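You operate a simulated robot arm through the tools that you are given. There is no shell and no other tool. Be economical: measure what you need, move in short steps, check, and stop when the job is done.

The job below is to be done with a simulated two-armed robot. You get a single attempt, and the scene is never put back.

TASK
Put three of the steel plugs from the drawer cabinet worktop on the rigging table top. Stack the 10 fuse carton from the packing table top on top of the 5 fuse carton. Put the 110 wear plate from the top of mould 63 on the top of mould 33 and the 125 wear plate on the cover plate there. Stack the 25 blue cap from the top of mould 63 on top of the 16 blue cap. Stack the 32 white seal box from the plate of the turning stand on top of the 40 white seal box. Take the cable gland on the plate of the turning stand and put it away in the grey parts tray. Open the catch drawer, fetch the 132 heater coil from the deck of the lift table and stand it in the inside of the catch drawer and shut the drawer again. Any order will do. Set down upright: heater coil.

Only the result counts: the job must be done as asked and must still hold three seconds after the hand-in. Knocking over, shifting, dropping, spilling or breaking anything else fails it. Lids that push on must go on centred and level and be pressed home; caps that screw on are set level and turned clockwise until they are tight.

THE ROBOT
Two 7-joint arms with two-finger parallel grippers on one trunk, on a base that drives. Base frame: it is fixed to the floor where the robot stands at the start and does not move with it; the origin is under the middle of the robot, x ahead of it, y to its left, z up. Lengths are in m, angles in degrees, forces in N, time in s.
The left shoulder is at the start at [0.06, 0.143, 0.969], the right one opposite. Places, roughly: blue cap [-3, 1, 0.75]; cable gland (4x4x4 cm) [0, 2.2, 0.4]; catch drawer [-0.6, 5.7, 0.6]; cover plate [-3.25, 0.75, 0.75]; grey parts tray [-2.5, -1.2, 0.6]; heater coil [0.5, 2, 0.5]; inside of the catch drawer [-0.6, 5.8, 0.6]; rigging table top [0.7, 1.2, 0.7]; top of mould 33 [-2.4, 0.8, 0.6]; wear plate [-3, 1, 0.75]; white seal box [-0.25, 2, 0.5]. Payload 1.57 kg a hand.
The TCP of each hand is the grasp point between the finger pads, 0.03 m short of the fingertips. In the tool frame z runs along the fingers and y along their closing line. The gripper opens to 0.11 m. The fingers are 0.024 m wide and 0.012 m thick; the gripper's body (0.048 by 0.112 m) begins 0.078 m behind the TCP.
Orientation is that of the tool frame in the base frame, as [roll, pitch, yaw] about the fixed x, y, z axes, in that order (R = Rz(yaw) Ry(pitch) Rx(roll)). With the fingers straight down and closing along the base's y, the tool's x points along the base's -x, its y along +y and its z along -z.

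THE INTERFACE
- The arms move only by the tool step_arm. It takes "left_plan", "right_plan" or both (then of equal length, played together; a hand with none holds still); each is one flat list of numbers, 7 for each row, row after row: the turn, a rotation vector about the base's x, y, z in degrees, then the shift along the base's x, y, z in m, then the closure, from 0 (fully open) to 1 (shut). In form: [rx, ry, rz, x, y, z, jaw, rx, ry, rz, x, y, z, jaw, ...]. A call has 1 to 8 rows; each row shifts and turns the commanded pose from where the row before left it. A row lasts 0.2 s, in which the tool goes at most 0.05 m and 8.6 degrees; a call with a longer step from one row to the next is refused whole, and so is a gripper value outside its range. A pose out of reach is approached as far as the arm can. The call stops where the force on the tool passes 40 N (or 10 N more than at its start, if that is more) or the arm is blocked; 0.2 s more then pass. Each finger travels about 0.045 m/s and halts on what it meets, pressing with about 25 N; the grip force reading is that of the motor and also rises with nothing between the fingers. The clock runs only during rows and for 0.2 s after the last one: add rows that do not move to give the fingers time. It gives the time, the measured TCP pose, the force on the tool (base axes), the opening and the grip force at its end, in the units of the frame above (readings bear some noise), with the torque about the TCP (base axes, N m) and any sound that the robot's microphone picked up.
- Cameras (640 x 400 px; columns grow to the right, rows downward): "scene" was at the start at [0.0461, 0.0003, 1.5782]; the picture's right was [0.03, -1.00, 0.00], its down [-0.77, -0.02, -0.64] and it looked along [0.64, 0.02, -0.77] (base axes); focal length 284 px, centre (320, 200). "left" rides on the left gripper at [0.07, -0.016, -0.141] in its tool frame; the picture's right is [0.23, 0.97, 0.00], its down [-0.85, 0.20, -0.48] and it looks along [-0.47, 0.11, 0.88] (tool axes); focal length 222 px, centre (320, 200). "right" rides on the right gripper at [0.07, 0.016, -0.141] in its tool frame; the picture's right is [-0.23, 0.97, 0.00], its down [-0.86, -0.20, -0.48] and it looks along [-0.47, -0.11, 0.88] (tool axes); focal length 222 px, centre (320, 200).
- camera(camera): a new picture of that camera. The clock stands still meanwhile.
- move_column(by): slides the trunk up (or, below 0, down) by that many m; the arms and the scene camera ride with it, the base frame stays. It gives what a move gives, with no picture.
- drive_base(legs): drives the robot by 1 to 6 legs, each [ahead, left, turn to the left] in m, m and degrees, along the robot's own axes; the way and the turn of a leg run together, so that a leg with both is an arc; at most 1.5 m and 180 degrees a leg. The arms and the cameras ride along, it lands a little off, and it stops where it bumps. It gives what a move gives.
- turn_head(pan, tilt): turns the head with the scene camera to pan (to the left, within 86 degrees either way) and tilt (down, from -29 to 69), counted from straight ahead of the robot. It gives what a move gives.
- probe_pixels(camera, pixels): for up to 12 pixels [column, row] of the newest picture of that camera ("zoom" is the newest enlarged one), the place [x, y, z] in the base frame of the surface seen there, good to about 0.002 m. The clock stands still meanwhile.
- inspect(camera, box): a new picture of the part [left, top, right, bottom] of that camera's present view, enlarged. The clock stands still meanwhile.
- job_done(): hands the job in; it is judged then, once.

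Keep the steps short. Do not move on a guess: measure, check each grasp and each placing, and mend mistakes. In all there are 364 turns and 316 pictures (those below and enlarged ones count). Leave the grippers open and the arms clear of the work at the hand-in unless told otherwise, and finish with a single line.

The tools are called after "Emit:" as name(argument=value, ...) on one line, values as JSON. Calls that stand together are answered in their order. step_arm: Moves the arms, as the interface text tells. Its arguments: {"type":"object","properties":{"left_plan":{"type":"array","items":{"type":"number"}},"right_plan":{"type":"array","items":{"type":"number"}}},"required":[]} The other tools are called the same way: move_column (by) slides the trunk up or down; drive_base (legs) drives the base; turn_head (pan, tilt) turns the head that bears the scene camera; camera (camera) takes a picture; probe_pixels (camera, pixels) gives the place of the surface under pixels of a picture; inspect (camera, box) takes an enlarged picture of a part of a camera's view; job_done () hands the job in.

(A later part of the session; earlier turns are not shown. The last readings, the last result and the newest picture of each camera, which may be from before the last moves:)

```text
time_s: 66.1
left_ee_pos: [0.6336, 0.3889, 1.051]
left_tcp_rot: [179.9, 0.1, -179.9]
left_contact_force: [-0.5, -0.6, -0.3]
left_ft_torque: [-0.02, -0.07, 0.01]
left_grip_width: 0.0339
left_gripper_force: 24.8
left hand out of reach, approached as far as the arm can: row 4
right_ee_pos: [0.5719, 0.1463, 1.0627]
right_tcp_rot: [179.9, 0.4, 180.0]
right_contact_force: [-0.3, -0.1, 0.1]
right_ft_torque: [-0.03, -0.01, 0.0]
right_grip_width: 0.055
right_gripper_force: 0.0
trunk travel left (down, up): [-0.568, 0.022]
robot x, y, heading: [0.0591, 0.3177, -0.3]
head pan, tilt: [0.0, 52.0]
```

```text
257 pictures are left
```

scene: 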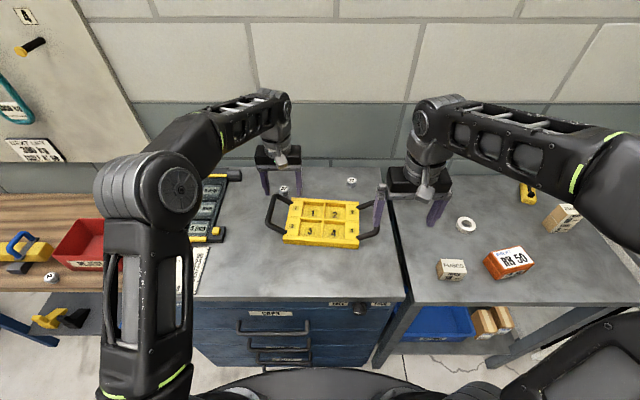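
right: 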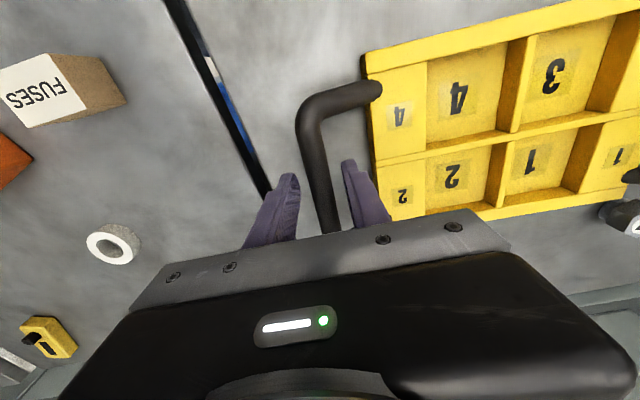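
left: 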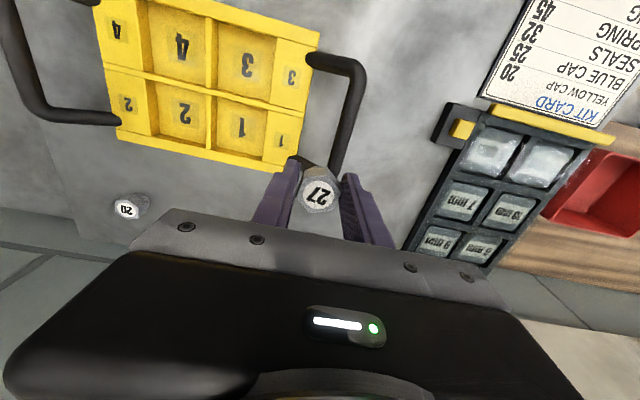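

Plug 27 is held. I'll pull in to the travel pose and drive to the rigging table as before.

Emit:
step_arm(left_plan=[0, 0, 0, -0.043, 0.01, 0.01, 1, 0, 0, 0, -0.043, 0.01, 0.01, 1, 0, 0, 0, -0.043, 0.01, 0.01, 1, 0, 0, 0, -0.04, 0, 0, 1], right_plan=[0, 0, 0, -0.03, -0.02, 0.01, 0, 0, 0, 0, -0.03, -0.02, 0.01, 0, 0, 0, 0, -0.03, -0.02, 0.01, 0, 0, 0, 0, -0.03, 0, 0, 0])

Emit:
drive_base(legs=[[-0.06, 0, 0.3], [0, 0.69, 0], [0.045, 0, 0]])

```text
time_s: 67.1
left_ee_pos: [0.4622, 0.4186, 1.08]
left_tcp_rot: [179.8, 0.0, -179.8]
left_contact_force: [0.5, 0.5, -0.5]
left_ft_torque: [0.0, 0.01, -0.02]
left_grip_width: 0.034
left_gripper_force: 24.4
right_ee_pos: [0.4522, 0.0847, 1.0921]
right_tcp_rot: [180.0, 0.4, -180.0]
right_contact_force: [-0.6, -0.1, -0.6]
right_ft_torque: [0.07, -0.03, 0.01]
right_grip_width: 0.1099
right_gripper_force: 0.0
trunk travel left (down, up): [-0.568, 0.022]
robot x, y, heading: [0.0565, 0.3212, -0.0]
head pan, tilt: [0.0, 52.0]
```

```text
time_s: 72.0
left_ee_pos: [0.4506, 1.1153, 1.0793]
left_tcp_rot: [179.8, -0.2, -179.8]
left_contact_force: [0.5, 0.0, -1.5]
left_ft_torque: [-0.01, 0.02, 0.01]
left_grip_width: 0.0342
left_gripper_force: 24.6
right_ee_pos: [0.4376, 0.7822, 1.0906]
right_tcp_rot: [-180.0, 0.3, -179.9]
right_contact_force: [0.3, 0.1, -0.5]
right_ft_torque: [0.02, 0.07, -0.03]
right_grip_width: 0.1099
right_gripper_force: 0.0
trunk travel left (down, up): [-0.568, 0.022]
robot x, y, heading: [0.0421, 1.0159, 0.1]
head pan, tilt: [0.0, 52.0]
```

Emit:
step_arm(left_plan=[0, 0, 0, 0.0103, 0.0081, -0.0342, 1, 0, 0, 0, 0.0103, 0.0081, -0.0342, 1, 0, 0, 0, 0.0103, 0.0081, -0.0342, 1, 0, 0, 0, 0.0103, 0.0081, -0.0342, 1, 0, 0, 0, 0.0103, 0.0081, -0.0342, 1, 0, 0, 0, 0.0103, 0.0081, -0.0342, 1, 0, 0, 0, 0.0103, 0.0081, -0.0342, 1, 0, 0, 0, 0, 0, 0, 1])

Emit:
camera(camera="left")

Emit:
camera(camera="scene")

```text
time_s: 73.8
left_ee_pos: [0.5202, 1.1707, 0.8382]
left_tcp_rot: [179.9, 0.0, -179.8]
left_contact_force: [0.4, 0.1, -1.2]
left_ft_torque: [0.03, 0.01, 0.0]
left_grip_width: 0.034
left_gripper_force: 25.1
right_ee_pos: [0.4355, 0.7814, 1.0927]
right_tcp_rot: [180.0, 0.4, -179.9]
right_contact_force: [-0.7, -0.1, -0.4]
right_ft_torque: [0.03, 0.02, 0.0]
right_grip_width: 0.1101
right_gripper_force: 0.1
trunk travel left (down, up): [-0.568, 0.022]
robot x, y, heading: [0.0408, 1.0138, -0.1]
head pan, tilt: [0.0, 52.0]
```

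```text
256 pictures are left
```

left: 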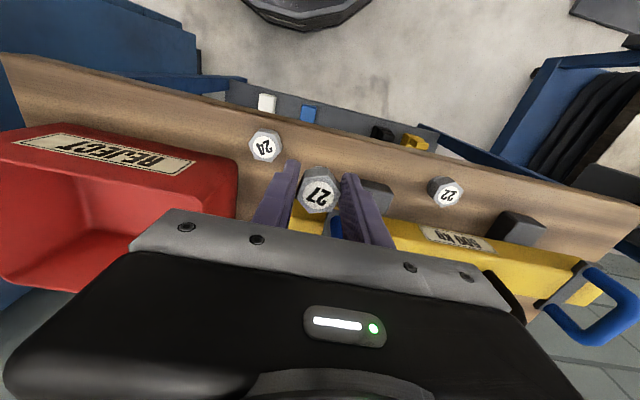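

```text
255 pictures are left
```

scene: 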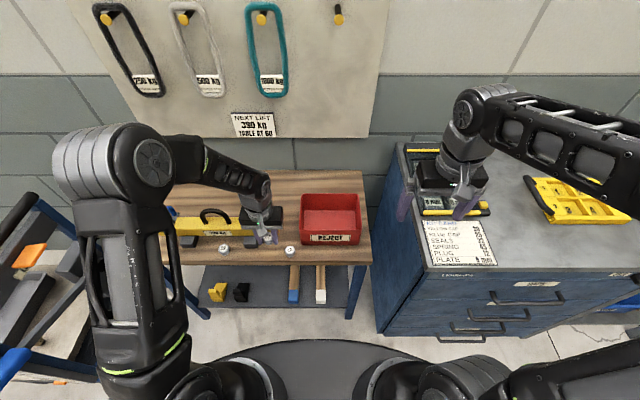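

Emit:
probe_pixels(camera="left", pixels=[[264, 147], [446, 190], [385, 190], [320, 190]])

```text
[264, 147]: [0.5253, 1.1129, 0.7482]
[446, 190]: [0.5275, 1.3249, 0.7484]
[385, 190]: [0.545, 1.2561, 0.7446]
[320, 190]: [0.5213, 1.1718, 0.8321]
```

Clear on both sides. I'll lower to contact.

Emit:
step_arm(left_plan=[0, 0, 0, 0.001, 0.001, -0.035, 1, 0, 0, 0, 0, 0, -0.03, 1, 0, 0, 0, 0, 0, -0.014, 1, 0, 0, 0, 0, 0, -0.003, 1, 0, 0, 0, 0, 0, -0.001, 1, 0, 0, 0, 0, 0, 0, 1])

```text
time_s: 75.2
left_ee_pos: [0.5209, 1.1716, 0.7576]
left_tcp_rot: [179.9, -0.1, -179.9]
left_contact_force: [-0.4, -1.1, -0.7]
left_ft_torque: [-0.04, 0.03, -0.01]
left_grip_width: 0.0339
left_gripper_force: 25.0
right_ee_pos: [0.4356, 0.7802, 1.0921]
right_tcp_rot: [180.0, 0.2, -179.8]
right_contact_force: [0.2, 0.1, -0.9]
right_ft_torque: [0.0, 0.02, 0.02]
right_grip_width: 0.1099
right_gripper_force: 0.0
trunk travel left (down, up): [-0.568, 0.022]
robot x, y, heading: [0.0394, 1.0131, 0.1]
head pan, tilt: [0.0, 52.0]
```

Emit:
step_arm(left_plan=[0, 0, 0, 0, 0, -0.0025, 1, 0, 0, 0, 0, 0, -0.001, 1, 0, 0, 0, 0, 0, 0, 0.55, 0, 0, 0, 0, 0, 0, 0.55, 0, 0, 0, 0, 0, 0.035, 0.55, 0, 0, 0, 0, 0, 0.045, 0.5, 0, 0, 0, -0.015, 0, 0.045, 0, 0, 0, 0, -0.015, 0, 0.045, 0])

Emit:
camera(camera="left")

```text
time_s: 77.0
left_ee_pos: [0.4909, 1.1717, 0.9232]
left_tcp_rot: [179.9, 0.0, -179.8]
left_contact_force: [-0.2, 0.1, -0.2]
left_ft_torque: [0.0, -0.03, 0.01]
left_grip_width: 0.1068
left_gripper_force: 0.1
right_ee_pos: [0.4355, 0.78, 1.0919]
right_tcp_rot: [180.0, 0.4, -179.9]
right_contact_force: [0.0, 0.4, -1.0]
right_ft_torque: [-0.01, -0.04, 0.02]
right_grip_width: 0.1099
right_gripper_force: 0.1
trunk travel left (down, up): [-0.568, 0.022]
robot x, y, heading: [0.0429, 1.0116, 0.2]
head pan, tilt: [0.0, 52.0]
```

```text
254 pictures are left
```

left: 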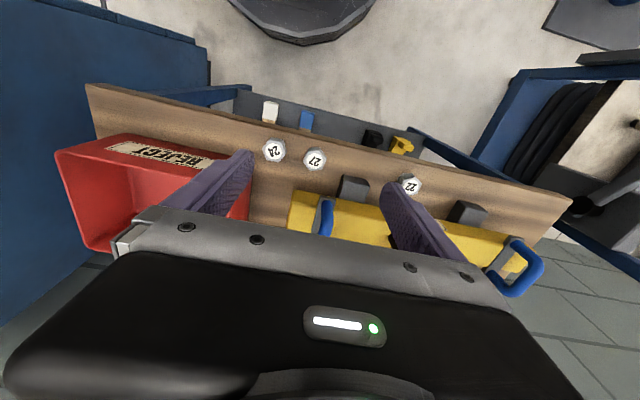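

All three plugs are on the rigging table. Next is the turning stand. I'll raise the left hand, back off, and turn left to look.

Emit:
step_arm(left_plan=[0, 0, 0, -0.02, 0, 0.045, 0, 0, 0, 0, -0.02, 0, 0.045, 0, 0, 0, 0, -0.02, 0, 0.045, 0, 0, 0, 0, -0.01, 0, 0.04, 0])

Emit:
drive_base(legs=[[-0.4, 0, 0], [0, 0, 90]])

Emit:
turn_head(pan=-20, tilt=35)

Emit:
camera(camera="scene")

```text
time_s: 78.0
left_ee_pos: [0.4228, 1.1716, 1.0993]
left_tcp_rot: [179.9, 0.0, -179.7]
left_contact_force: [0.2, 0.4, 1.1]
left_ft_torque: [-0.02, 0.03, -0.03]
left_grip_width: 0.1097
left_gripper_force: 0.0
right_ee_pos: [0.4356, 0.7808, 1.0909]
right_tcp_rot: [179.9, 0.4, -179.9]
right_contact_force: [-0.4, 0.1, 0.7]
right_ft_torque: [-0.02, 0.0, 0.02]
right_grip_width: 0.1102
right_gripper_force: 0.1
trunk travel left (down, up): [-0.568, 0.022]
robot x, y, heading: [0.0415, 1.0154, -0.2]
head pan, tilt: [0.0, 52.0]
```

```text
time_s: 84.4
left_ee_pos: [-0.5208, 1.3951, 1.0988]
left_tcp_rot: [179.9, -0.1, -89.2]
left_contact_force: [0.0, 0.5, 0.5]
left_ft_torque: [0.0, 0.0, 0.01]
left_grip_width: 0.11
left_gripper_force: 0.0
right_ee_pos: [-0.1299, 1.4128, 1.0907]
right_tcp_rot: [180.0, 0.3, -89.3]
right_contact_force: [-0.6, -0.8, -0.1]
right_ft_torque: [0.0, -0.04, 0.03]
right_grip_width: 0.1101
right_gripper_force: 0.1
trunk travel left (down, up): [-0.568, 0.022]
robot x, y, heading: [-0.3629, 1.0125, 90.7]
head pan, tilt: [0.0, 52.0]
```

```text
time_s: 85.2
left_ee_pos: [-0.5204, 1.3954, 1.0975]
left_tcp_rot: [179.9, -0.1, -89.2]
left_contact_force: [0.9, 0.4, 0.0]
left_ft_torque: [-0.01, 0.0, 0.03]
left_grip_width: 0.1098
left_gripper_force: 0.0
right_ee_pos: [-0.1298, 1.4113, 1.0915]
right_tcp_rot: [-180.0, 0.4, -89.4]
right_contact_force: [-0.1, -0.9, -0.1]
right_ft_torque: [0.03, -0.02, 0.03]
right_grip_width: 0.1101
right_gripper_force: 0.0
trunk travel left (down, up): [-0.568, 0.022]
robot x, y, heading: [-0.3594, 1.0131, 90.6]
head pan, tilt: [-20.0, 35.0]
```

```text
253 pictures are left
```

scene: 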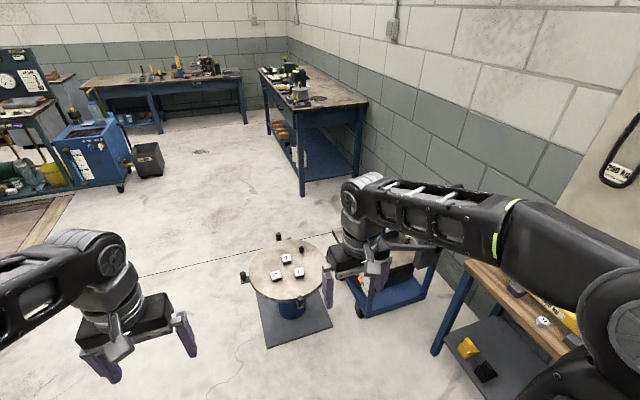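

Emit:
inspect(camera="scene", box=[224, 225, 352, 305])

Emit:
inspect(camera="scene", box=[0, 40, 320, 240])

```text
5.00 times, centred on (288, 265) of scene
```

zoom: 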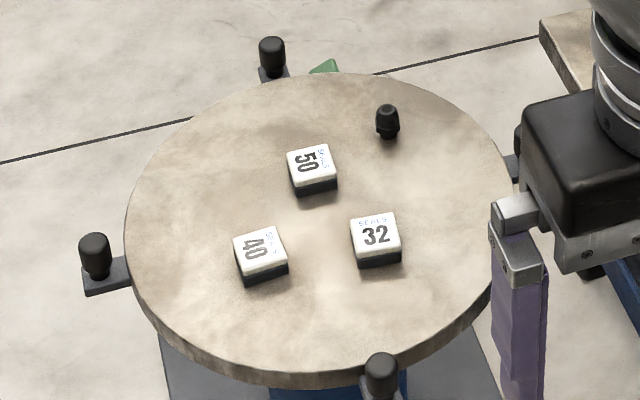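

```text
2.00 times, centred on (160, 140) of scene
```

zoom: 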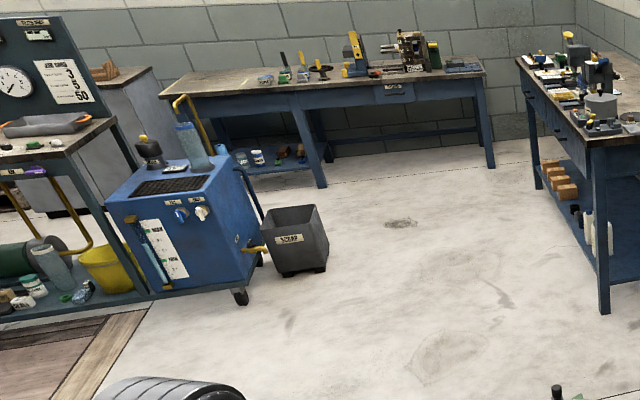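

Emit:
inspect(camera="scene", box=[224, 225, 352, 305])

Emit:
probe_pixels(camera="zoom", pixels=[[310, 155], [375, 228], [257, 245], [387, 110], [320, 230], [130, 230], [500, 200], [310, 75], [95, 240], [380, 370], [272, 45], [387, 135]])

```text
5.00 times, centred on (288, 265) of scene
```

zoom: 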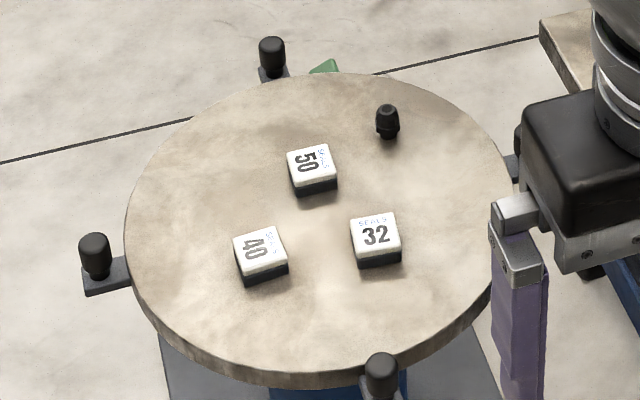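

```text
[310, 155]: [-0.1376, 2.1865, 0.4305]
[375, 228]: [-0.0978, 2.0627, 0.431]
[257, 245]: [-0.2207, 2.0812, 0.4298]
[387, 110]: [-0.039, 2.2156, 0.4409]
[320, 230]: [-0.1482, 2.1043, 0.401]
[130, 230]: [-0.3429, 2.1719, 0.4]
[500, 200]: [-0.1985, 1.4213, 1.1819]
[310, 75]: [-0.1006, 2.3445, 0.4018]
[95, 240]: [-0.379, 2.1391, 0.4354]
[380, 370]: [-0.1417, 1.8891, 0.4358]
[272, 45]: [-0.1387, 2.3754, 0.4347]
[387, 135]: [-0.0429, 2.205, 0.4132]
```

Emit:
probe_pixels(camera="scene", pixels=[[269, 345], [300, 340], [330, 326], [262, 310], [333, 318], [290, 308], [360, 310], [395, 300], [425, 290], [300, 320]])

Emit:
inspect(camera="scene", box=[312, 210, 472, 310])

```text
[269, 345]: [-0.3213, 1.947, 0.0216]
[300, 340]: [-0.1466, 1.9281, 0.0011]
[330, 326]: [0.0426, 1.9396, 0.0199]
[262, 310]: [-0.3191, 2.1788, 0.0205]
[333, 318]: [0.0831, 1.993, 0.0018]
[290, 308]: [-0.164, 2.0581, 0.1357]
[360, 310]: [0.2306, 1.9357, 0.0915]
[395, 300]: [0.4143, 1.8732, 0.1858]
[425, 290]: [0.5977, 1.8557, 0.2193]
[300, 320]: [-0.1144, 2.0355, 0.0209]
```

```text
4.00 times, centred on (392, 260) of scene
```

zoom: 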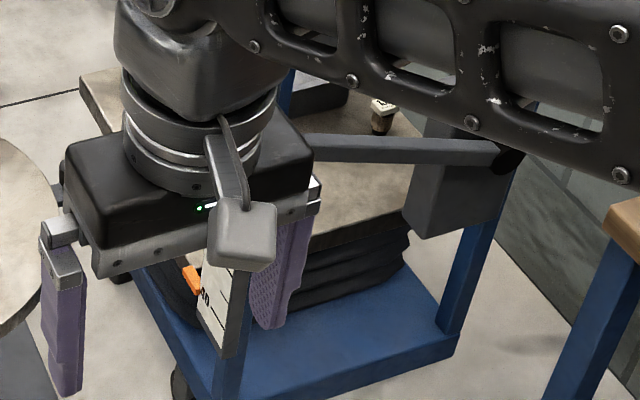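

The plate is at z 0.40, its foot starts at y≈1.94, and knobs stand on the rim. I'll drive to about (-0.16, 1.61), which keeps the base just clear of the foot, then look.

Emit:
drive_base(legs=[[0.3, -0.2, -0.6], [0.29, 0, 0]])

Emit:
turn_head(pan=0, tilt=55)

Emit:
camera(camera="scene")

```text
time_s: 89.1
left_ee_pos: [-0.3185, 1.9834, 1.0982]
left_tcp_rot: [180.0, -0.1, -89.9]
left_contact_force: [-0.4, 0.0, 0.1]
left_ft_torque: [-0.03, 0.03, 0.0]
left_grip_width: 0.11
left_gripper_force: 0.0
right_ee_pos: [0.0724, 1.9966, 1.0913]
right_tcp_rot: [-179.9, 0.4, -89.9]
right_contact_force: [0.5, 0.9, 0.3]
right_ft_torque: [-0.08, -0.02, 0.01]
right_grip_width: 0.1101
right_gripper_force: 0.1
trunk travel left (down, up): [-0.568, 0.022]
robot x, y, heading: [-0.1649, 1.6038, 90.0]
head pan, tilt: [-20.0, 35.0]
```

```text
time_s: 90.0
left_ee_pos: [-0.3178, 1.983, 1.098]
left_tcp_rot: [179.9, -0.1, -89.8]
left_contact_force: [-0.6, -0.9, 0.2]
left_ft_torque: [0.01, -0.01, -0.01]
left_grip_width: 0.1101
left_gripper_force: 0.1
right_ee_pos: [0.073, 1.9959, 1.0923]
right_tcp_rot: [180.0, 0.2, -89.9]
right_contact_force: [-0.1, -0.7, 0.3]
right_ft_torque: [-0.01, -0.02, 0.01]
right_grip_width: 0.11
right_gripper_force: 0.1
trunk travel left (down, up): [-0.568, 0.022]
robot x, y, heading: [-0.1613, 1.5987, 90.0]
head pan, tilt: [0.0, 55.0]
```

```text
248 pictures are left
```

scene: 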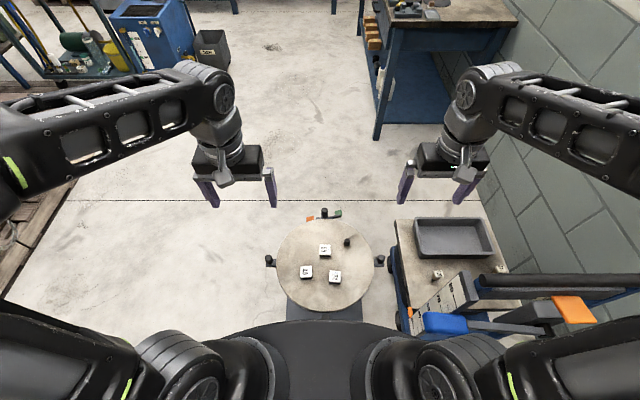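

Emit:
probe_pixels(camera="scene", pixels=[[445, 322], [500, 318], [573, 308], [540, 282], [437, 270], [500, 266], [450, 245], [435, 255], [395, 240], [600, 290], [410, 310], [425, 300]])

Emit:
inspect(camera="scene", box=[384, 210, 624, 360])

```text
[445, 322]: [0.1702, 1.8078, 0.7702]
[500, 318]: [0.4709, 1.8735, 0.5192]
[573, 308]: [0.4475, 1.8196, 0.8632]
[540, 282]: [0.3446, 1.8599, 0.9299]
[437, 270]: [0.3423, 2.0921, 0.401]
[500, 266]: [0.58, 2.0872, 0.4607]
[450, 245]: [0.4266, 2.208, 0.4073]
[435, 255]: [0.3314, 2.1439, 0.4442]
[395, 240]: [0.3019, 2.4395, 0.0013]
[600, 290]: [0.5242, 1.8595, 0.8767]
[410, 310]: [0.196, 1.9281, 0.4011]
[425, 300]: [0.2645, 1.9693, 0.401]
```

```text
2.67 times, centred on (504, 285) of scene
```

zoom: 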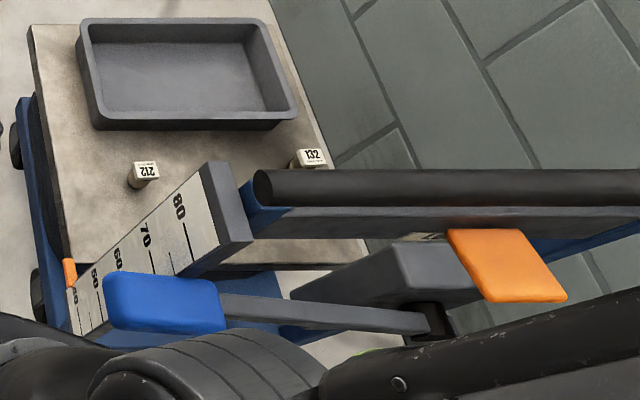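

The lift table's push bar and lever stand near my right side, so I won't lower the trunk here. The left hand alone can do the seal boxes. I'll zoom on them.

Emit:
inspect(camera="scene", box=[280, 228, 376, 288])

```text
6.67 times, centred on (328, 258) of scene
```

zoom: 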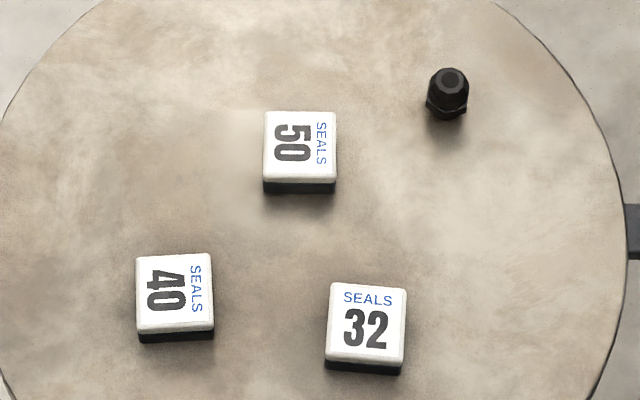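

Emit:
probe_pixels(camera="zoom", pixels=[[335, 287], [401, 293], [398, 356], [331, 350], [367, 322], [140, 260], [207, 258], [210, 324], [141, 328], [174, 293], [448, 80], [447, 110]])

```text
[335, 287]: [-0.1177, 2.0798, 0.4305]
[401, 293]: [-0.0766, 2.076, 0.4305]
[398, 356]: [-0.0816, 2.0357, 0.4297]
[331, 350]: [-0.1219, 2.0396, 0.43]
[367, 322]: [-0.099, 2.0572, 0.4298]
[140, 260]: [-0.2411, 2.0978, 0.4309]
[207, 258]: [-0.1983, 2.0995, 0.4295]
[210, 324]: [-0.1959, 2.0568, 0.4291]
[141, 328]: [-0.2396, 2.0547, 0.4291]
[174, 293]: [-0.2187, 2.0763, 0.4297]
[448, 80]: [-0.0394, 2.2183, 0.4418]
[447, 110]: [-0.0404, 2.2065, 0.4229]
```

The 32 box has its centre at (-0.0995, 2.058), turned -5.3°. The 40 box is at (-0.2187, 2.077), turned +2.5°, and the tops are at 0.43. I'll bring the left hand down over 32.

Emit:
step_arm(left_plan=[0, 0, -5.3, 0.0165, 0.0057, -0.044, 0.2, 0, 0, 0, 0.0165, 0.0057, -0.044, 0.2, 0, 0, 0, 0.0165, 0.0057, -0.044, 0.2, 0, 0, 0, 0.0165, 0.0057, -0.044, 0.2, 0, 0, 0, 0.0165, 0.0057, -0.044, 0.2, 0, 0, 0, 0.0165, 0.0057, -0.044, 0.2, 0, 0, 0, 0.0165, 0.0057, -0.044, 0.2, 0, 0, 0, 0.0165, 0.0057, -0.044, 0.2])

Emit:
step_arm(left_plan=[0, 0, 0, 0.0173, 0.0059, -0.044, 0.35, 0, 0, 0, 0.0173, 0.0059, -0.044, 0.35, 0, 0, 0, 0.0173, 0.0059, -0.044, 0.35, 0, 0, 0, 0.0173, 0.0059, -0.044, 0.35, 0, 0, 0, 0.0173, 0.0059, -0.044, 0.35, 0, 0, 0, 0, 0, 0, 0.35])

Emit:
camera(camera="left")

```text
time_s: 91.8
left_ee_pos: [-0.1875, 2.0284, 0.743]
left_tcp_rot: [179.9, 0.0, -95.1]
left_contact_force: [-0.6, -0.2, -0.3]
left_ft_torque: [0.0, 0.0, 0.01]
left_grip_width: 0.0879
left_gripper_force: 0.0
right_ee_pos: [0.0737, 1.9959, 1.0916]
right_tcp_rot: [-180.0, 0.3, -89.9]
right_contact_force: [0.7, 0.2, -0.2]
right_ft_torque: [0.0, -0.01, -0.01]
right_grip_width: 0.1099
right_gripper_force: 0.1
trunk travel left (down, up): [-0.568, 0.022]
robot x, y, heading: [-0.1621, 1.6015, 90.1]
head pan, tilt: [0.0, 55.0]
```

```text
time_s: 93.2
left_ee_pos: [-0.1011, 2.0558, 0.5245]
left_tcp_rot: [180.0, -0.1, -95.1]
left_contact_force: [-0.5, -0.5, 0.7]
left_ft_torque: [0.01, 0.02, 0.01]
left_grip_width: 0.0714
left_gripper_force: 0.0
right_ee_pos: [0.0727, 1.9959, 1.093]
right_tcp_rot: [179.9, 0.4, -89.9]
right_contact_force: [0.9, -0.5, -0.9]
right_ft_torque: [0.02, 0.01, 0.01]
right_grip_width: 0.11
right_gripper_force: 0.0
trunk travel left (down, up): [-0.568, 0.022]
robot x, y, heading: [-0.162, 1.6001, 89.8]
head pan, tilt: [0.0, 55.0]
```

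```text
245 pictures are left
```

left: 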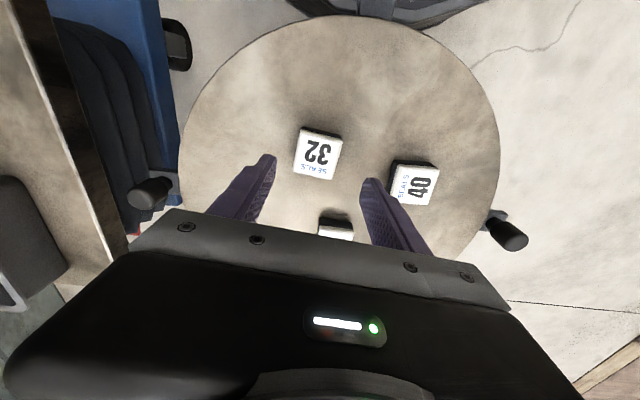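

Emit:
step_arm(left_plan=[0, 0, 0, 0.001, 0.001, -0.045, 0.35, 0, 0, 0, 0, 0, -0.035, 0.35, 0, 0, 0, 0, 0, -0.0095, 0.35, 0, 0, 0, 0, 0, 0, 0.35])

Emit:
camera(camera="left")

```text
time_s: 94.2
left_ee_pos: [-0.1011, 2.0572, 0.4671]
left_tcp_rot: [179.9, -0.2, -95.1]
left_contact_force: [-0.9, -0.4, 0.3]
left_ft_torque: [0.02, 0.03, 0.02]
left_grip_width: 0.0714
left_gripper_force: 0.0
left hand out of reach, approached as far as the arm can: row 2, 3
right_ee_pos: [0.0729, 1.9966, 1.0926]
right_tcp_rot: [-180.0, 0.4, -90.1]
right_contact_force: [1.0, 0.0, -0.7]
right_ft_torque: [-0.01, 0.01, -0.02]
right_grip_width: 0.11
right_gripper_force: 0.0
trunk travel left (down, up): [-0.568, 0.022]
robot x, y, heading: [-0.1609, 1.6006, 89.9]
head pan, tilt: [0.0, 55.0]
```

```text
244 pictures are left
```

left: 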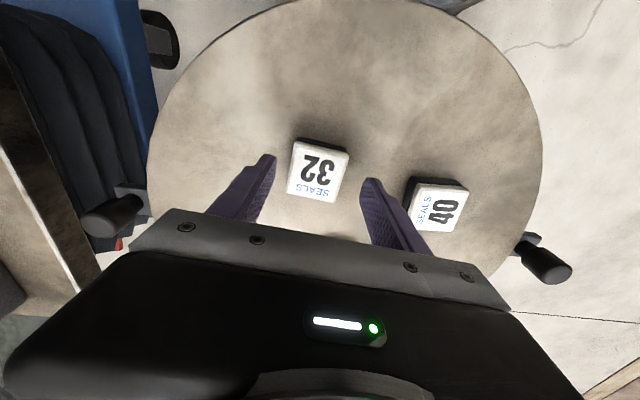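

Reach stops 33 mm too high. Lowering the trunk a little would help, so I'll check how far the right arm is above the lift table's lever and bar.

Emit:
camera(camera="scene")

Emit:
probe_pixels(camera="scene", pixels=[[440, 380], [480, 375], [520, 370], [560, 355], [600, 345], [630, 335], [500, 345], [590, 380], [630, 370]])

```text
243 pictures are left
```

scene: 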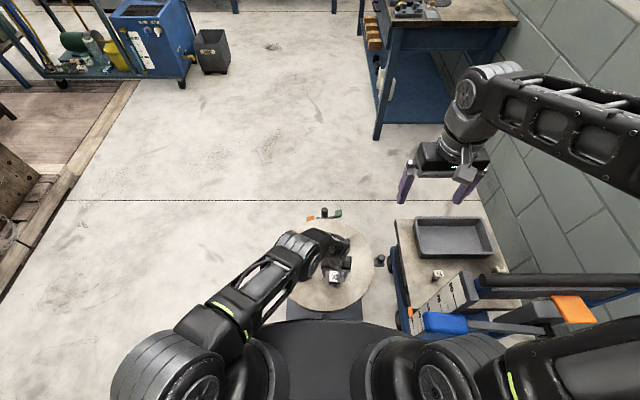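

```text
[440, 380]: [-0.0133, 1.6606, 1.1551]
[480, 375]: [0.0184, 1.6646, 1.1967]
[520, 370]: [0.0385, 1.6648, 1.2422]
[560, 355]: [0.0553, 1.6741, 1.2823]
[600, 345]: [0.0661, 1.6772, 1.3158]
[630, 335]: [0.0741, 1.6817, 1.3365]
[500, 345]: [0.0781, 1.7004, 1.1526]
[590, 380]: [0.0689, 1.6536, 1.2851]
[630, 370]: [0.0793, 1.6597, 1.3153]
```

The right arm is well above everything (elbow up at 1.3). I'll raise the left hand 0.08, lower the trunk by 0.10 and go on.

Emit:
step_arm(left_plan=[0, 0, 0, 0, 0, 0.045, 0.35, 0, 0, 0, 0, 0, 0.045, 0.35])

Emit:
move_column(by=-0.1)

```text
time_s: 94.8
left_ee_pos: [-0.1006, 2.0583, 0.5579]
left_tcp_rot: [179.9, -0.1, -95.2]
left_contact_force: [-0.8, -0.2, 0.6]
left_ft_torque: [-0.01, 0.01, -0.02]
left_grip_width: 0.0711
left_gripper_force: 0.0
right_ee_pos: [0.0729, 1.9958, 1.0919]
right_tcp_rot: [-179.9, 0.4, -89.9]
right_contact_force: [0.1, -0.3, -0.2]
right_ft_torque: [-0.03, 0.02, 0.03]
right_grip_width: 0.11
right_gripper_force: 0.0
trunk travel left (down, up): [-0.568, 0.022]
robot x, y, heading: [-0.1566, 1.596, 89.9]
head pan, tilt: [0.0, 55.0]
```

```text
time_s: 96.1
left_ee_pos: [-0.1, 2.058, 0.4576]
left_tcp_rot: [179.9, -0.2, -95.1]
left_contact_force: [0.3, 0.6, 0.5]
left_ft_torque: [0.04, 0.03, 0.03]
left_grip_width: 0.0715
left_gripper_force: 0.0
right_ee_pos: [0.0731, 1.9957, 0.9925]
right_tcp_rot: [180.0, 0.4, -89.9]
right_contact_force: [-0.2, 0.6, -0.2]
right_ft_torque: [0.01, -0.01, 0.05]
right_grip_width: 0.1101
right_gripper_force: 0.1
trunk travel left (down, up): [-0.468, 0.122]
robot x, y, heading: [-0.163, 1.603, 89.8]
head pan, tilt: [0.0, 55.0]
```

Emit:
step_arm(left_plan=[0, 0, 0, 0, 0, -0.015, 0.35, 0, 0, 0, 0, 0, -0.0085, 0.35, 0, 0, 0, 0, 0, 0, 0.35, 0, 0, 0, 0, 0, 0, 1, 0, 0, 0, 0, 0, 0, 1, 0, 0, 0, 0, 0, 0, 1, 0, 0, 0, 0, 0, 0, 1])

Emit:
camera(camera="left")

```text
time_s: 97.7
left_ee_pos: [-0.1007, 2.0574, 0.4331]
left_tcp_rot: [179.9, -0.1, -95.2]
left_contact_force: [0.4, 0.5, 0.0]
left_ft_torque: [0.03, -0.03, 0.0]
left_grip_width: 0.0471
left_gripper_force: 24.7
right_ee_pos: [0.0734, 1.9966, 0.992]
right_tcp_rot: [180.0, 0.4, -89.9]
right_contact_force: [0.1, -0.4, -0.5]
right_ft_torque: [0.01, 0.04, 0.01]
right_grip_width: 0.1102
right_gripper_force: 0.0
trunk travel left (down, up): [-0.468, 0.122]
robot x, y, heading: [-0.1604, 1.6027, 90.2]
head pan, tilt: [0.0, 55.0]
```

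```text
242 pictures are left
```

left: 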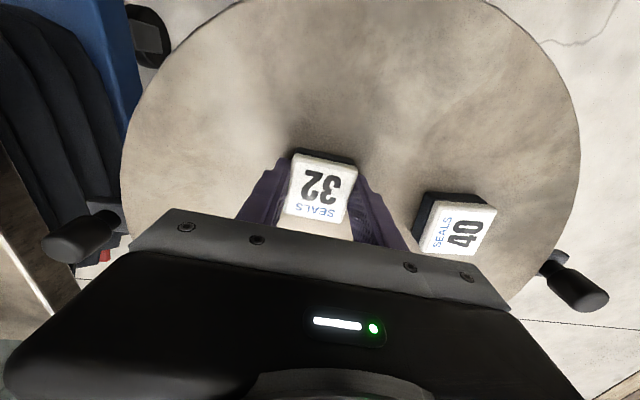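

Gripped. I'll lift 0.07, carry it over the 40 box, and turn +7.8°.

Emit:
step_arm(left_plan=[0, 0, 0, 0, 0, 0.035, 1, 0, 0, 0, 0, 0, 0.035, 1, 0, 0, 4, -0.04, 0.0065, 0, 1, 0, 0, 3.8, -0.039, 0.0065, 0, 1, 0, 0, 0, -0.039, 0.0065, 0, 1, 0, 0, 0, 0, 0, 0, 1])

Emit:
camera(camera="left")

Emit:
camera(camera="scene")

```text
time_s: 99.1
left_ee_pos: [-0.2175, 2.0791, 0.5028]
left_tcp_rot: [179.8, 0.0, -87.3]
left_contact_force: [-0.8, -0.9, -0.5]
left_ft_torque: [0.0, -0.04, -0.04]
left_grip_width: 0.0471
left_gripper_force: 25.1
right_ee_pos: [0.0732, 1.9954, 0.9927]
right_tcp_rot: [-180.0, 0.3, -90.1]
right_contact_force: [0.1, -0.3, 0.8]
right_ft_torque: [-0.02, -0.01, 0.01]
right_grip_width: 0.1099
right_gripper_force: 0.0
trunk travel left (down, up): [-0.468, 0.122]
robot x, y, heading: [-0.1637, 1.6005, 89.9]
head pan, tilt: [0.0, 55.0]
```

```text
241 pictures are left
```

left: 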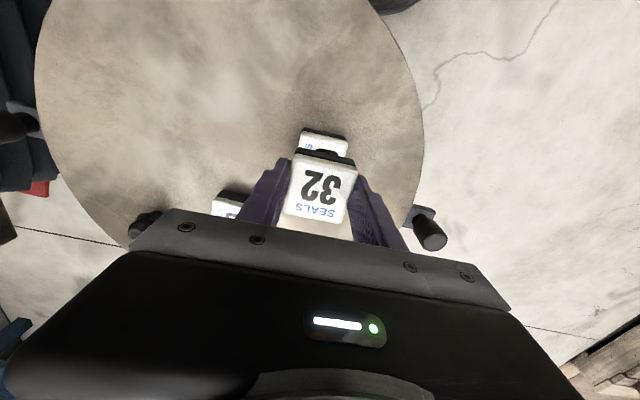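

```text
240 pictures are left
```

scene: 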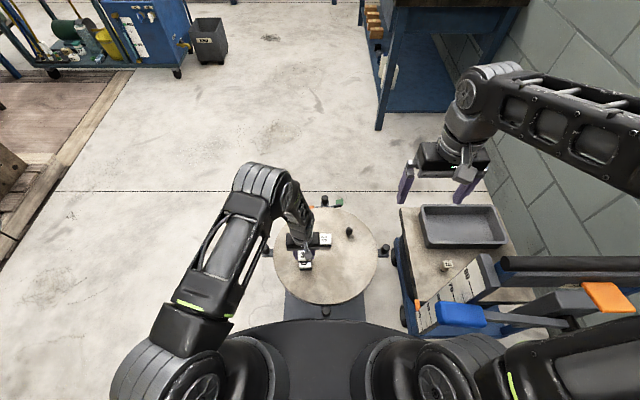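

Emit:
step_arm(left_plan=[0, 0, 0, -0.001, -0.002, -0.02, 1, 0, 0, 0, 0, 0, -0.013, 1, 0, 0, 0, 0, 0, 0, 1])

Emit:
inspect(camera="scene", box=[270, 220, 366, 280])

Emit:
inspect(camera="left", box=[240, 100, 400, 200])

```text
time_s: 99.9
left_ee_pos: [-0.2199, 2.0758, 0.4711]
left_tcp_rot: [179.9, -0.1, -87.2]
left_contact_force: [0.1, -0.3, -0.8]
left_ft_torque: [0.01, -0.03, 0.02]
left_grip_width: 0.047
left_gripper_force: 24.8
right_ee_pos: [0.0722, 1.9959, 0.9926]
right_tcp_rot: [180.0, 0.3, -89.8]
right_contact_force: [0.4, 0.9, 0.7]
right_ft_torque: [0.0, 0.03, -0.02]
right_grip_width: 0.11
right_gripper_force: 0.1
trunk travel left (down, up): [-0.468, 0.122]
robot x, y, heading: [-0.166, 1.6003, 90.1]
head pan, tilt: [0.0, 55.0]
```

```text
6.67 times, centred on (318, 250) of scene
```

zoom: 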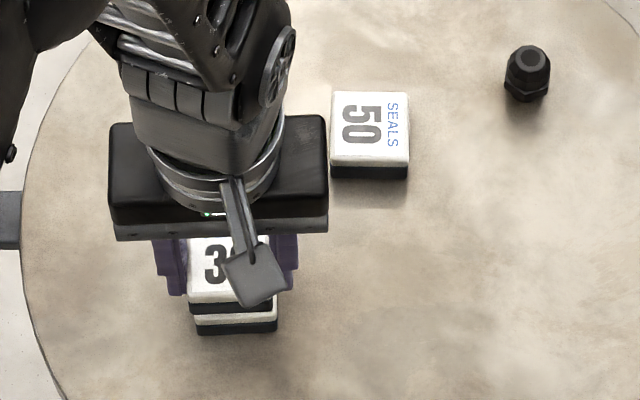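

```text
4.00 times, centred on (320, 150) of left
```

zoom: 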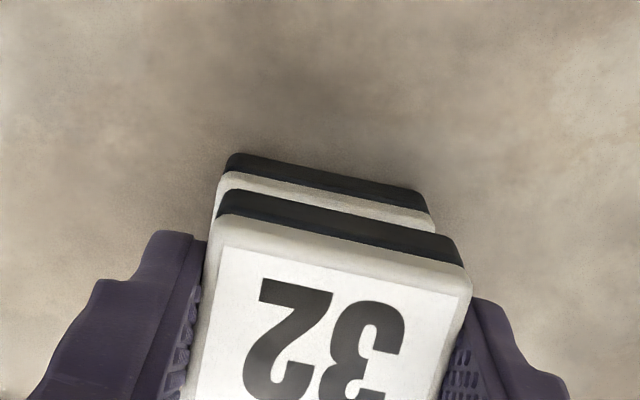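

Emit:
probe_pixels(camera="zoom", pixels=[[230, 165], [425, 200], [330, 178], [222, 205], [458, 255], [340, 225], [218, 215], [428, 220]])

```text
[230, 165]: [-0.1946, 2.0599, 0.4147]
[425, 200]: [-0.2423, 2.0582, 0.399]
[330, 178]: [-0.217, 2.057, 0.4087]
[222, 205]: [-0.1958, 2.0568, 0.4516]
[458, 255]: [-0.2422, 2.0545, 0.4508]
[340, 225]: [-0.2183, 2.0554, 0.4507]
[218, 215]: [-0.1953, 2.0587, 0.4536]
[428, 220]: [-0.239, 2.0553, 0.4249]
```

Aligned within 2 mm. I'll lower onto it, open and rise.

Emit:
step_arm(left_plan=[0, 0, 0, 0.001, 0.001, -0.005, 1, 0, 0, 0, 0, 0, -0.0025, 1, 0, 0, 0, 0, 0, -0.0005, 1, 0, 0, 0, 0, 0, 0, 1])

```text
time_s: 100.9
left_ee_pos: [-0.2186, 2.0769, 0.4622]
left_tcp_rot: [179.9, -0.1, -87.4]
left_contact_force: [0.6, 0.3, 0.3]
left_ft_torque: [0.0, 0.01, 0.04]
left_grip_width: 0.0473
left_gripper_force: 24.6
right_ee_pos: [0.0722, 1.9967, 0.9911]
right_tcp_rot: [180.0, 0.3, -89.9]
right_contact_force: [0.7, -0.7, -1.2]
right_ft_torque: [-0.03, 0.01, -0.02]
right_grip_width: 0.1101
right_gripper_force: 0.0
trunk travel left (down, up): [-0.468, 0.122]
robot x, y, heading: [-0.1577, 1.6021, 90.0]
head pan, tilt: [0.0, 55.0]
```

Emit:
step_arm(left_plan=[0, 0, 0, 0, 0, -0.001, 1, 0, 0, 0, 0, 0, 0, 0.4, 0, 0, 0, 0, 0, 0, 0.4, 0, 0, 0, 0, 0, 0.035, 0.4, 0, 0, 0, 0, 0, 0.045, 0.4, 0, 0, 0, -0.02, 0, 0.045, 0.2, 0, 0, 0, -0.02, 0, 0.045, 0, 0, 0, 0, -0.02, 0, 0.045, 0])

Emit:
inspect(camera="scene", box=[270, 220, 366, 280])

```text
time_s: 102.7
left_ee_pos: [-0.277, 2.0779, 0.6768]
left_tcp_rot: [179.9, -0.1, -87.4]
left_contact_force: [0.9, 0.0, -0.1]
left_ft_torque: [0.0, 0.02, 0.0]
left_grip_width: 0.1099
left_gripper_force: 0.1
right_ee_pos: [0.0733, 1.9962, 0.9925]
right_tcp_rot: [-180.0, 0.5, -90.0]
right_contact_force: [-0.1, -0.1, 0.5]
right_ft_torque: [0.01, -0.05, 0.03]
right_grip_width: 0.11
right_gripper_force: 0.1
trunk travel left (down, up): [-0.468, 0.122]
robot x, y, heading: [-0.1638, 1.6008, 90.3]
head pan, tilt: [0.0, 55.0]
```

```text
6.67 times, centred on (318, 250) of scene
```

zoom: 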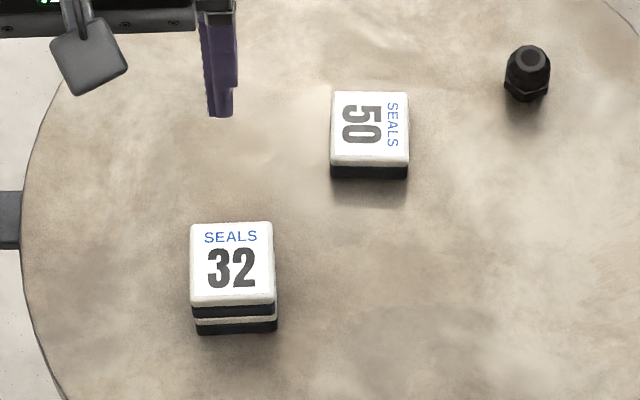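

The stack is good. Next is the cable gland at (-0.04, 2.21), with the right hand. I'll lower the trunk another 0.10 and approach.

Emit:
move_column(by=-0.1)

Emit:
step_arm(right_plan=[0, 0, 0, -0.014, 0.026, -0.03, 0.2, 0, 0, 0, -0.014, 0.026, -0.03, 0.2, 0, 0, 0, -0.014, 0.026, -0.03, 0.2, 0, 0, 0, -0.014, 0.026, -0.03, 0.2, 0, 0, 0, -0.014, 0.026, -0.03, 0.2, 0, 0, 0, -0.014, 0.026, -0.03, 0.2, 0, 0, 0, -0.014, 0.026, -0.03, 0.2, 0, 0, 0, -0.015, 0.026, -0.03, 0.35])

Emit:
camera(camera="right")

```text
time_s: 104.0
left_ee_pos: [-0.2769, 2.0786, 0.576]
left_tcp_rot: [179.9, -0.1, -87.3]
left_contact_force: [-0.1, 0.4, 0.0]
left_ft_torque: [0.02, -0.02, -0.01]
left_grip_width: 0.11
left_gripper_force: 0.0
right_ee_pos: [0.0728, 1.9964, 0.8922]
right_tcp_rot: [179.9, 0.4, -89.9]
right_contact_force: [-0.3, -0.4, 0.7]
right_ft_torque: [0.0, 0.0, 0.01]
right_grip_width: 0.11
right_gripper_force: 0.1
trunk travel left (down, up): [-0.368, 0.222]
robot x, y, heading: [-0.1631, 1.6062, 89.9]
head pan, tilt: [0.0, 55.0]
```

```text
time_s: 105.8
left_ee_pos: [-0.2758, 2.0796, 0.5763]
left_tcp_rot: [179.8, -0.1, -87.5]
left_contact_force: [0.3, 0.7, 0.3]
left_ft_torque: [-0.01, 0.0, -0.01]
left_grip_width: 0.11
left_gripper_force: 0.1
right_ee_pos: [-0.0411, 2.2054, 0.6532]
right_tcp_rot: [-180.0, 0.5, -89.9]
right_contact_force: [0.2, -0.8, -0.3]
right_ft_torque: [0.02, 0.01, -0.01]
right_grip_width: 0.0714
right_gripper_force: 0.1
trunk travel left (down, up): [-0.368, 0.222]
robot x, y, heading: [-0.1608, 1.5982, 90.0]
head pan, tilt: [0.0, 55.0]
```

```text
236 pictures are left
```

right: 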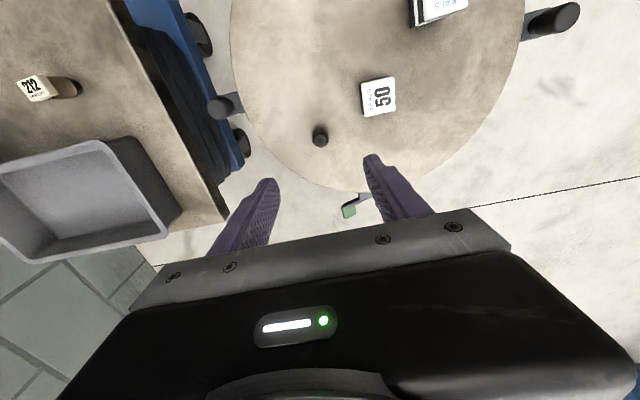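

Emit:
probe_pixels(camera="right", pixels=[[320, 132], [319, 145], [312, 138], [328, 138]])

Emit:
step_arm(right_plan=[0, 0, 0, 0.0, 0.0, -0.045, 0.35, 0, 0, 0, 0, 0.0, -0.045, 0.35, 0, 0, 0, 0, 0, -0.03, 0.35, 0, 0, 0, 0, 0, 0, 0.35])

Emit:
camera(camera="right")

```text
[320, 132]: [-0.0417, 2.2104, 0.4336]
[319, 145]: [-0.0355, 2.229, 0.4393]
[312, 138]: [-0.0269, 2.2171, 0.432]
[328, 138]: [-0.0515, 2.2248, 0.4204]
```

```text
time_s: 106.8
left_ee_pos: [-0.2771, 2.0792, 0.5754]
left_tcp_rot: [179.9, -0.2, -87.4]
left_contact_force: [-0.4, 0.5, 0.5]
left_ft_torque: [0.01, -0.02, 0.0]
left_grip_width: 0.11
left_gripper_force: 0.1
right_ee_pos: [-0.0397, 2.2044, 0.5301]
right_tcp_rot: [-179.9, 0.4, -89.9]
right_contact_force: [0.1, -0.1, -0.1]
right_ft_torque: [0.05, -0.02, 0.0]
right_grip_width: 0.0715
right_gripper_force: 0.0
trunk travel left (down, up): [-0.368, 0.222]
robot x, y, heading: [-0.1603, 1.5979, 90.1]
head pan, tilt: [0.0, 55.0]
```

```text
235 pictures are left
```

right: 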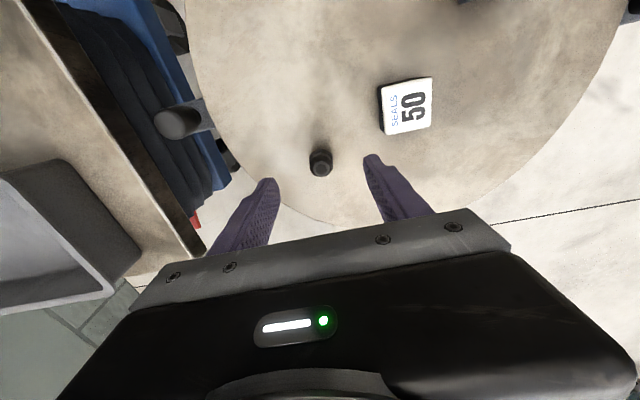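

The gland is centred at about (-0.0395, 2.217). I'll shift +0.012 in y and descend to 0.437.

Emit:
step_arm(right_plan=[0, 0, 0, 0.0, 0.0125, -0.035, 0.35, 0, 0, 0, 0, 0.0, -0.035, 0.35, 0, 0, 0, 0, 0, -0.023, 0.35, 0, 0, 0, 0, 0, 0, 0.35])

Emit:
camera(camera="right")

```text
time_s: 107.8
left_ee_pos: [-0.2755, 2.0778, 0.5772]
left_tcp_rot: [179.9, -0.1, -87.3]
left_contact_force: [1.1, 0.2, -0.1]
left_ft_torque: [0.02, -0.02, 0.01]
left_grip_width: 0.1098
left_gripper_force: 0.1
right_ee_pos: [-0.041, 2.2155, 0.4383]
right_tcp_rot: [180.0, 0.4, -89.9]
right_contact_force: [0.3, 0.3, -1.0]
right_ft_torque: [0.05, -0.02, -0.03]
right_grip_width: 0.0716
right_gripper_force: 0.1
trunk travel left (down, up): [-0.368, 0.222]
robot x, y, heading: [-0.1591, 1.6041, 90.0]
head pan, tilt: [0.0, 55.0]
```

```text
234 pictures are left
```

right: 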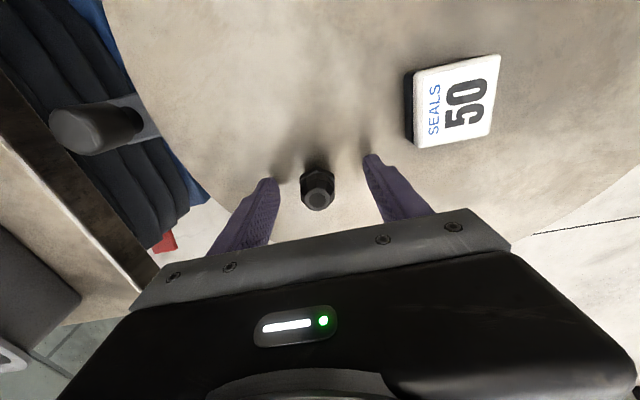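

Emit:
step_arm(right_plan=[0, 0, 0, 0, 0, 0, 1, 0, 0, 0, 0, 0, 0, 1, 0, 0, 0, 0, 0, 0, 1, 0, 0, 0, 0, 0, 0, 1, 0, 0, 0, 0, 0, 0.04, 1, 0, 0, 0, 0, 0, 0.045, 1, 0, 0, 0, 0, 0, 0.045, 1, 0, 0, 0, 0, 0, 0.045, 1])

Emit:
camera(camera="right")

Emit:
camera(camera="scene")

```text
time_s: 109.6
left_ee_pos: [-0.2759, 2.0796, 0.5773]
left_tcp_rot: [-180.0, -0.1, -87.4]
left_contact_force: [0.7, -0.3, 0.7]
left_ft_torque: [0.02, 0.02, 0.02]
left_grip_width: 0.1101
left_gripper_force: 0.1
right_ee_pos: [-0.0404, 2.2167, 0.6122]
right_tcp_rot: [-180.0, 0.3, -90.1]
right_contact_force: [1.1, 0.4, -0.6]
right_ft_torque: [0.03, 0.02, -0.02]
right_grip_width: 0.0301
right_gripper_force: 25.2
trunk travel left (down, up): [-0.368, 0.222]
robot x, y, heading: [-0.1625, 1.5999, 90.1]
head pan, tilt: [0.0, 55.0]
```

```text
233 pictures are left
```

right: 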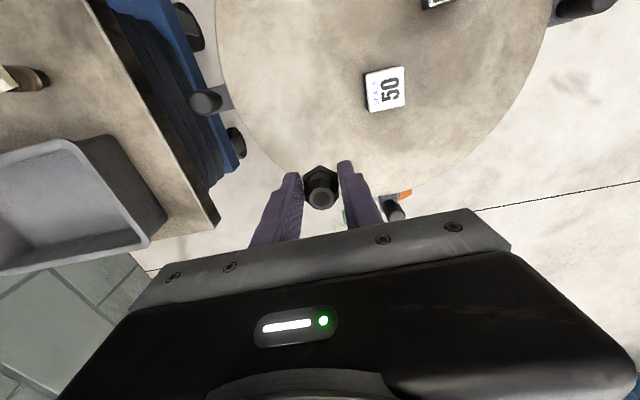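

```text
232 pictures are left
```

scene: 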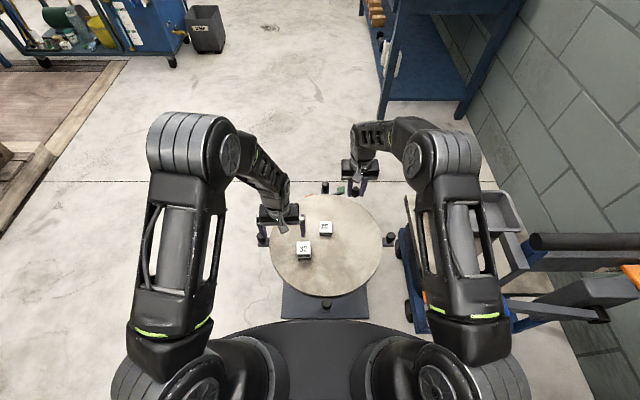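

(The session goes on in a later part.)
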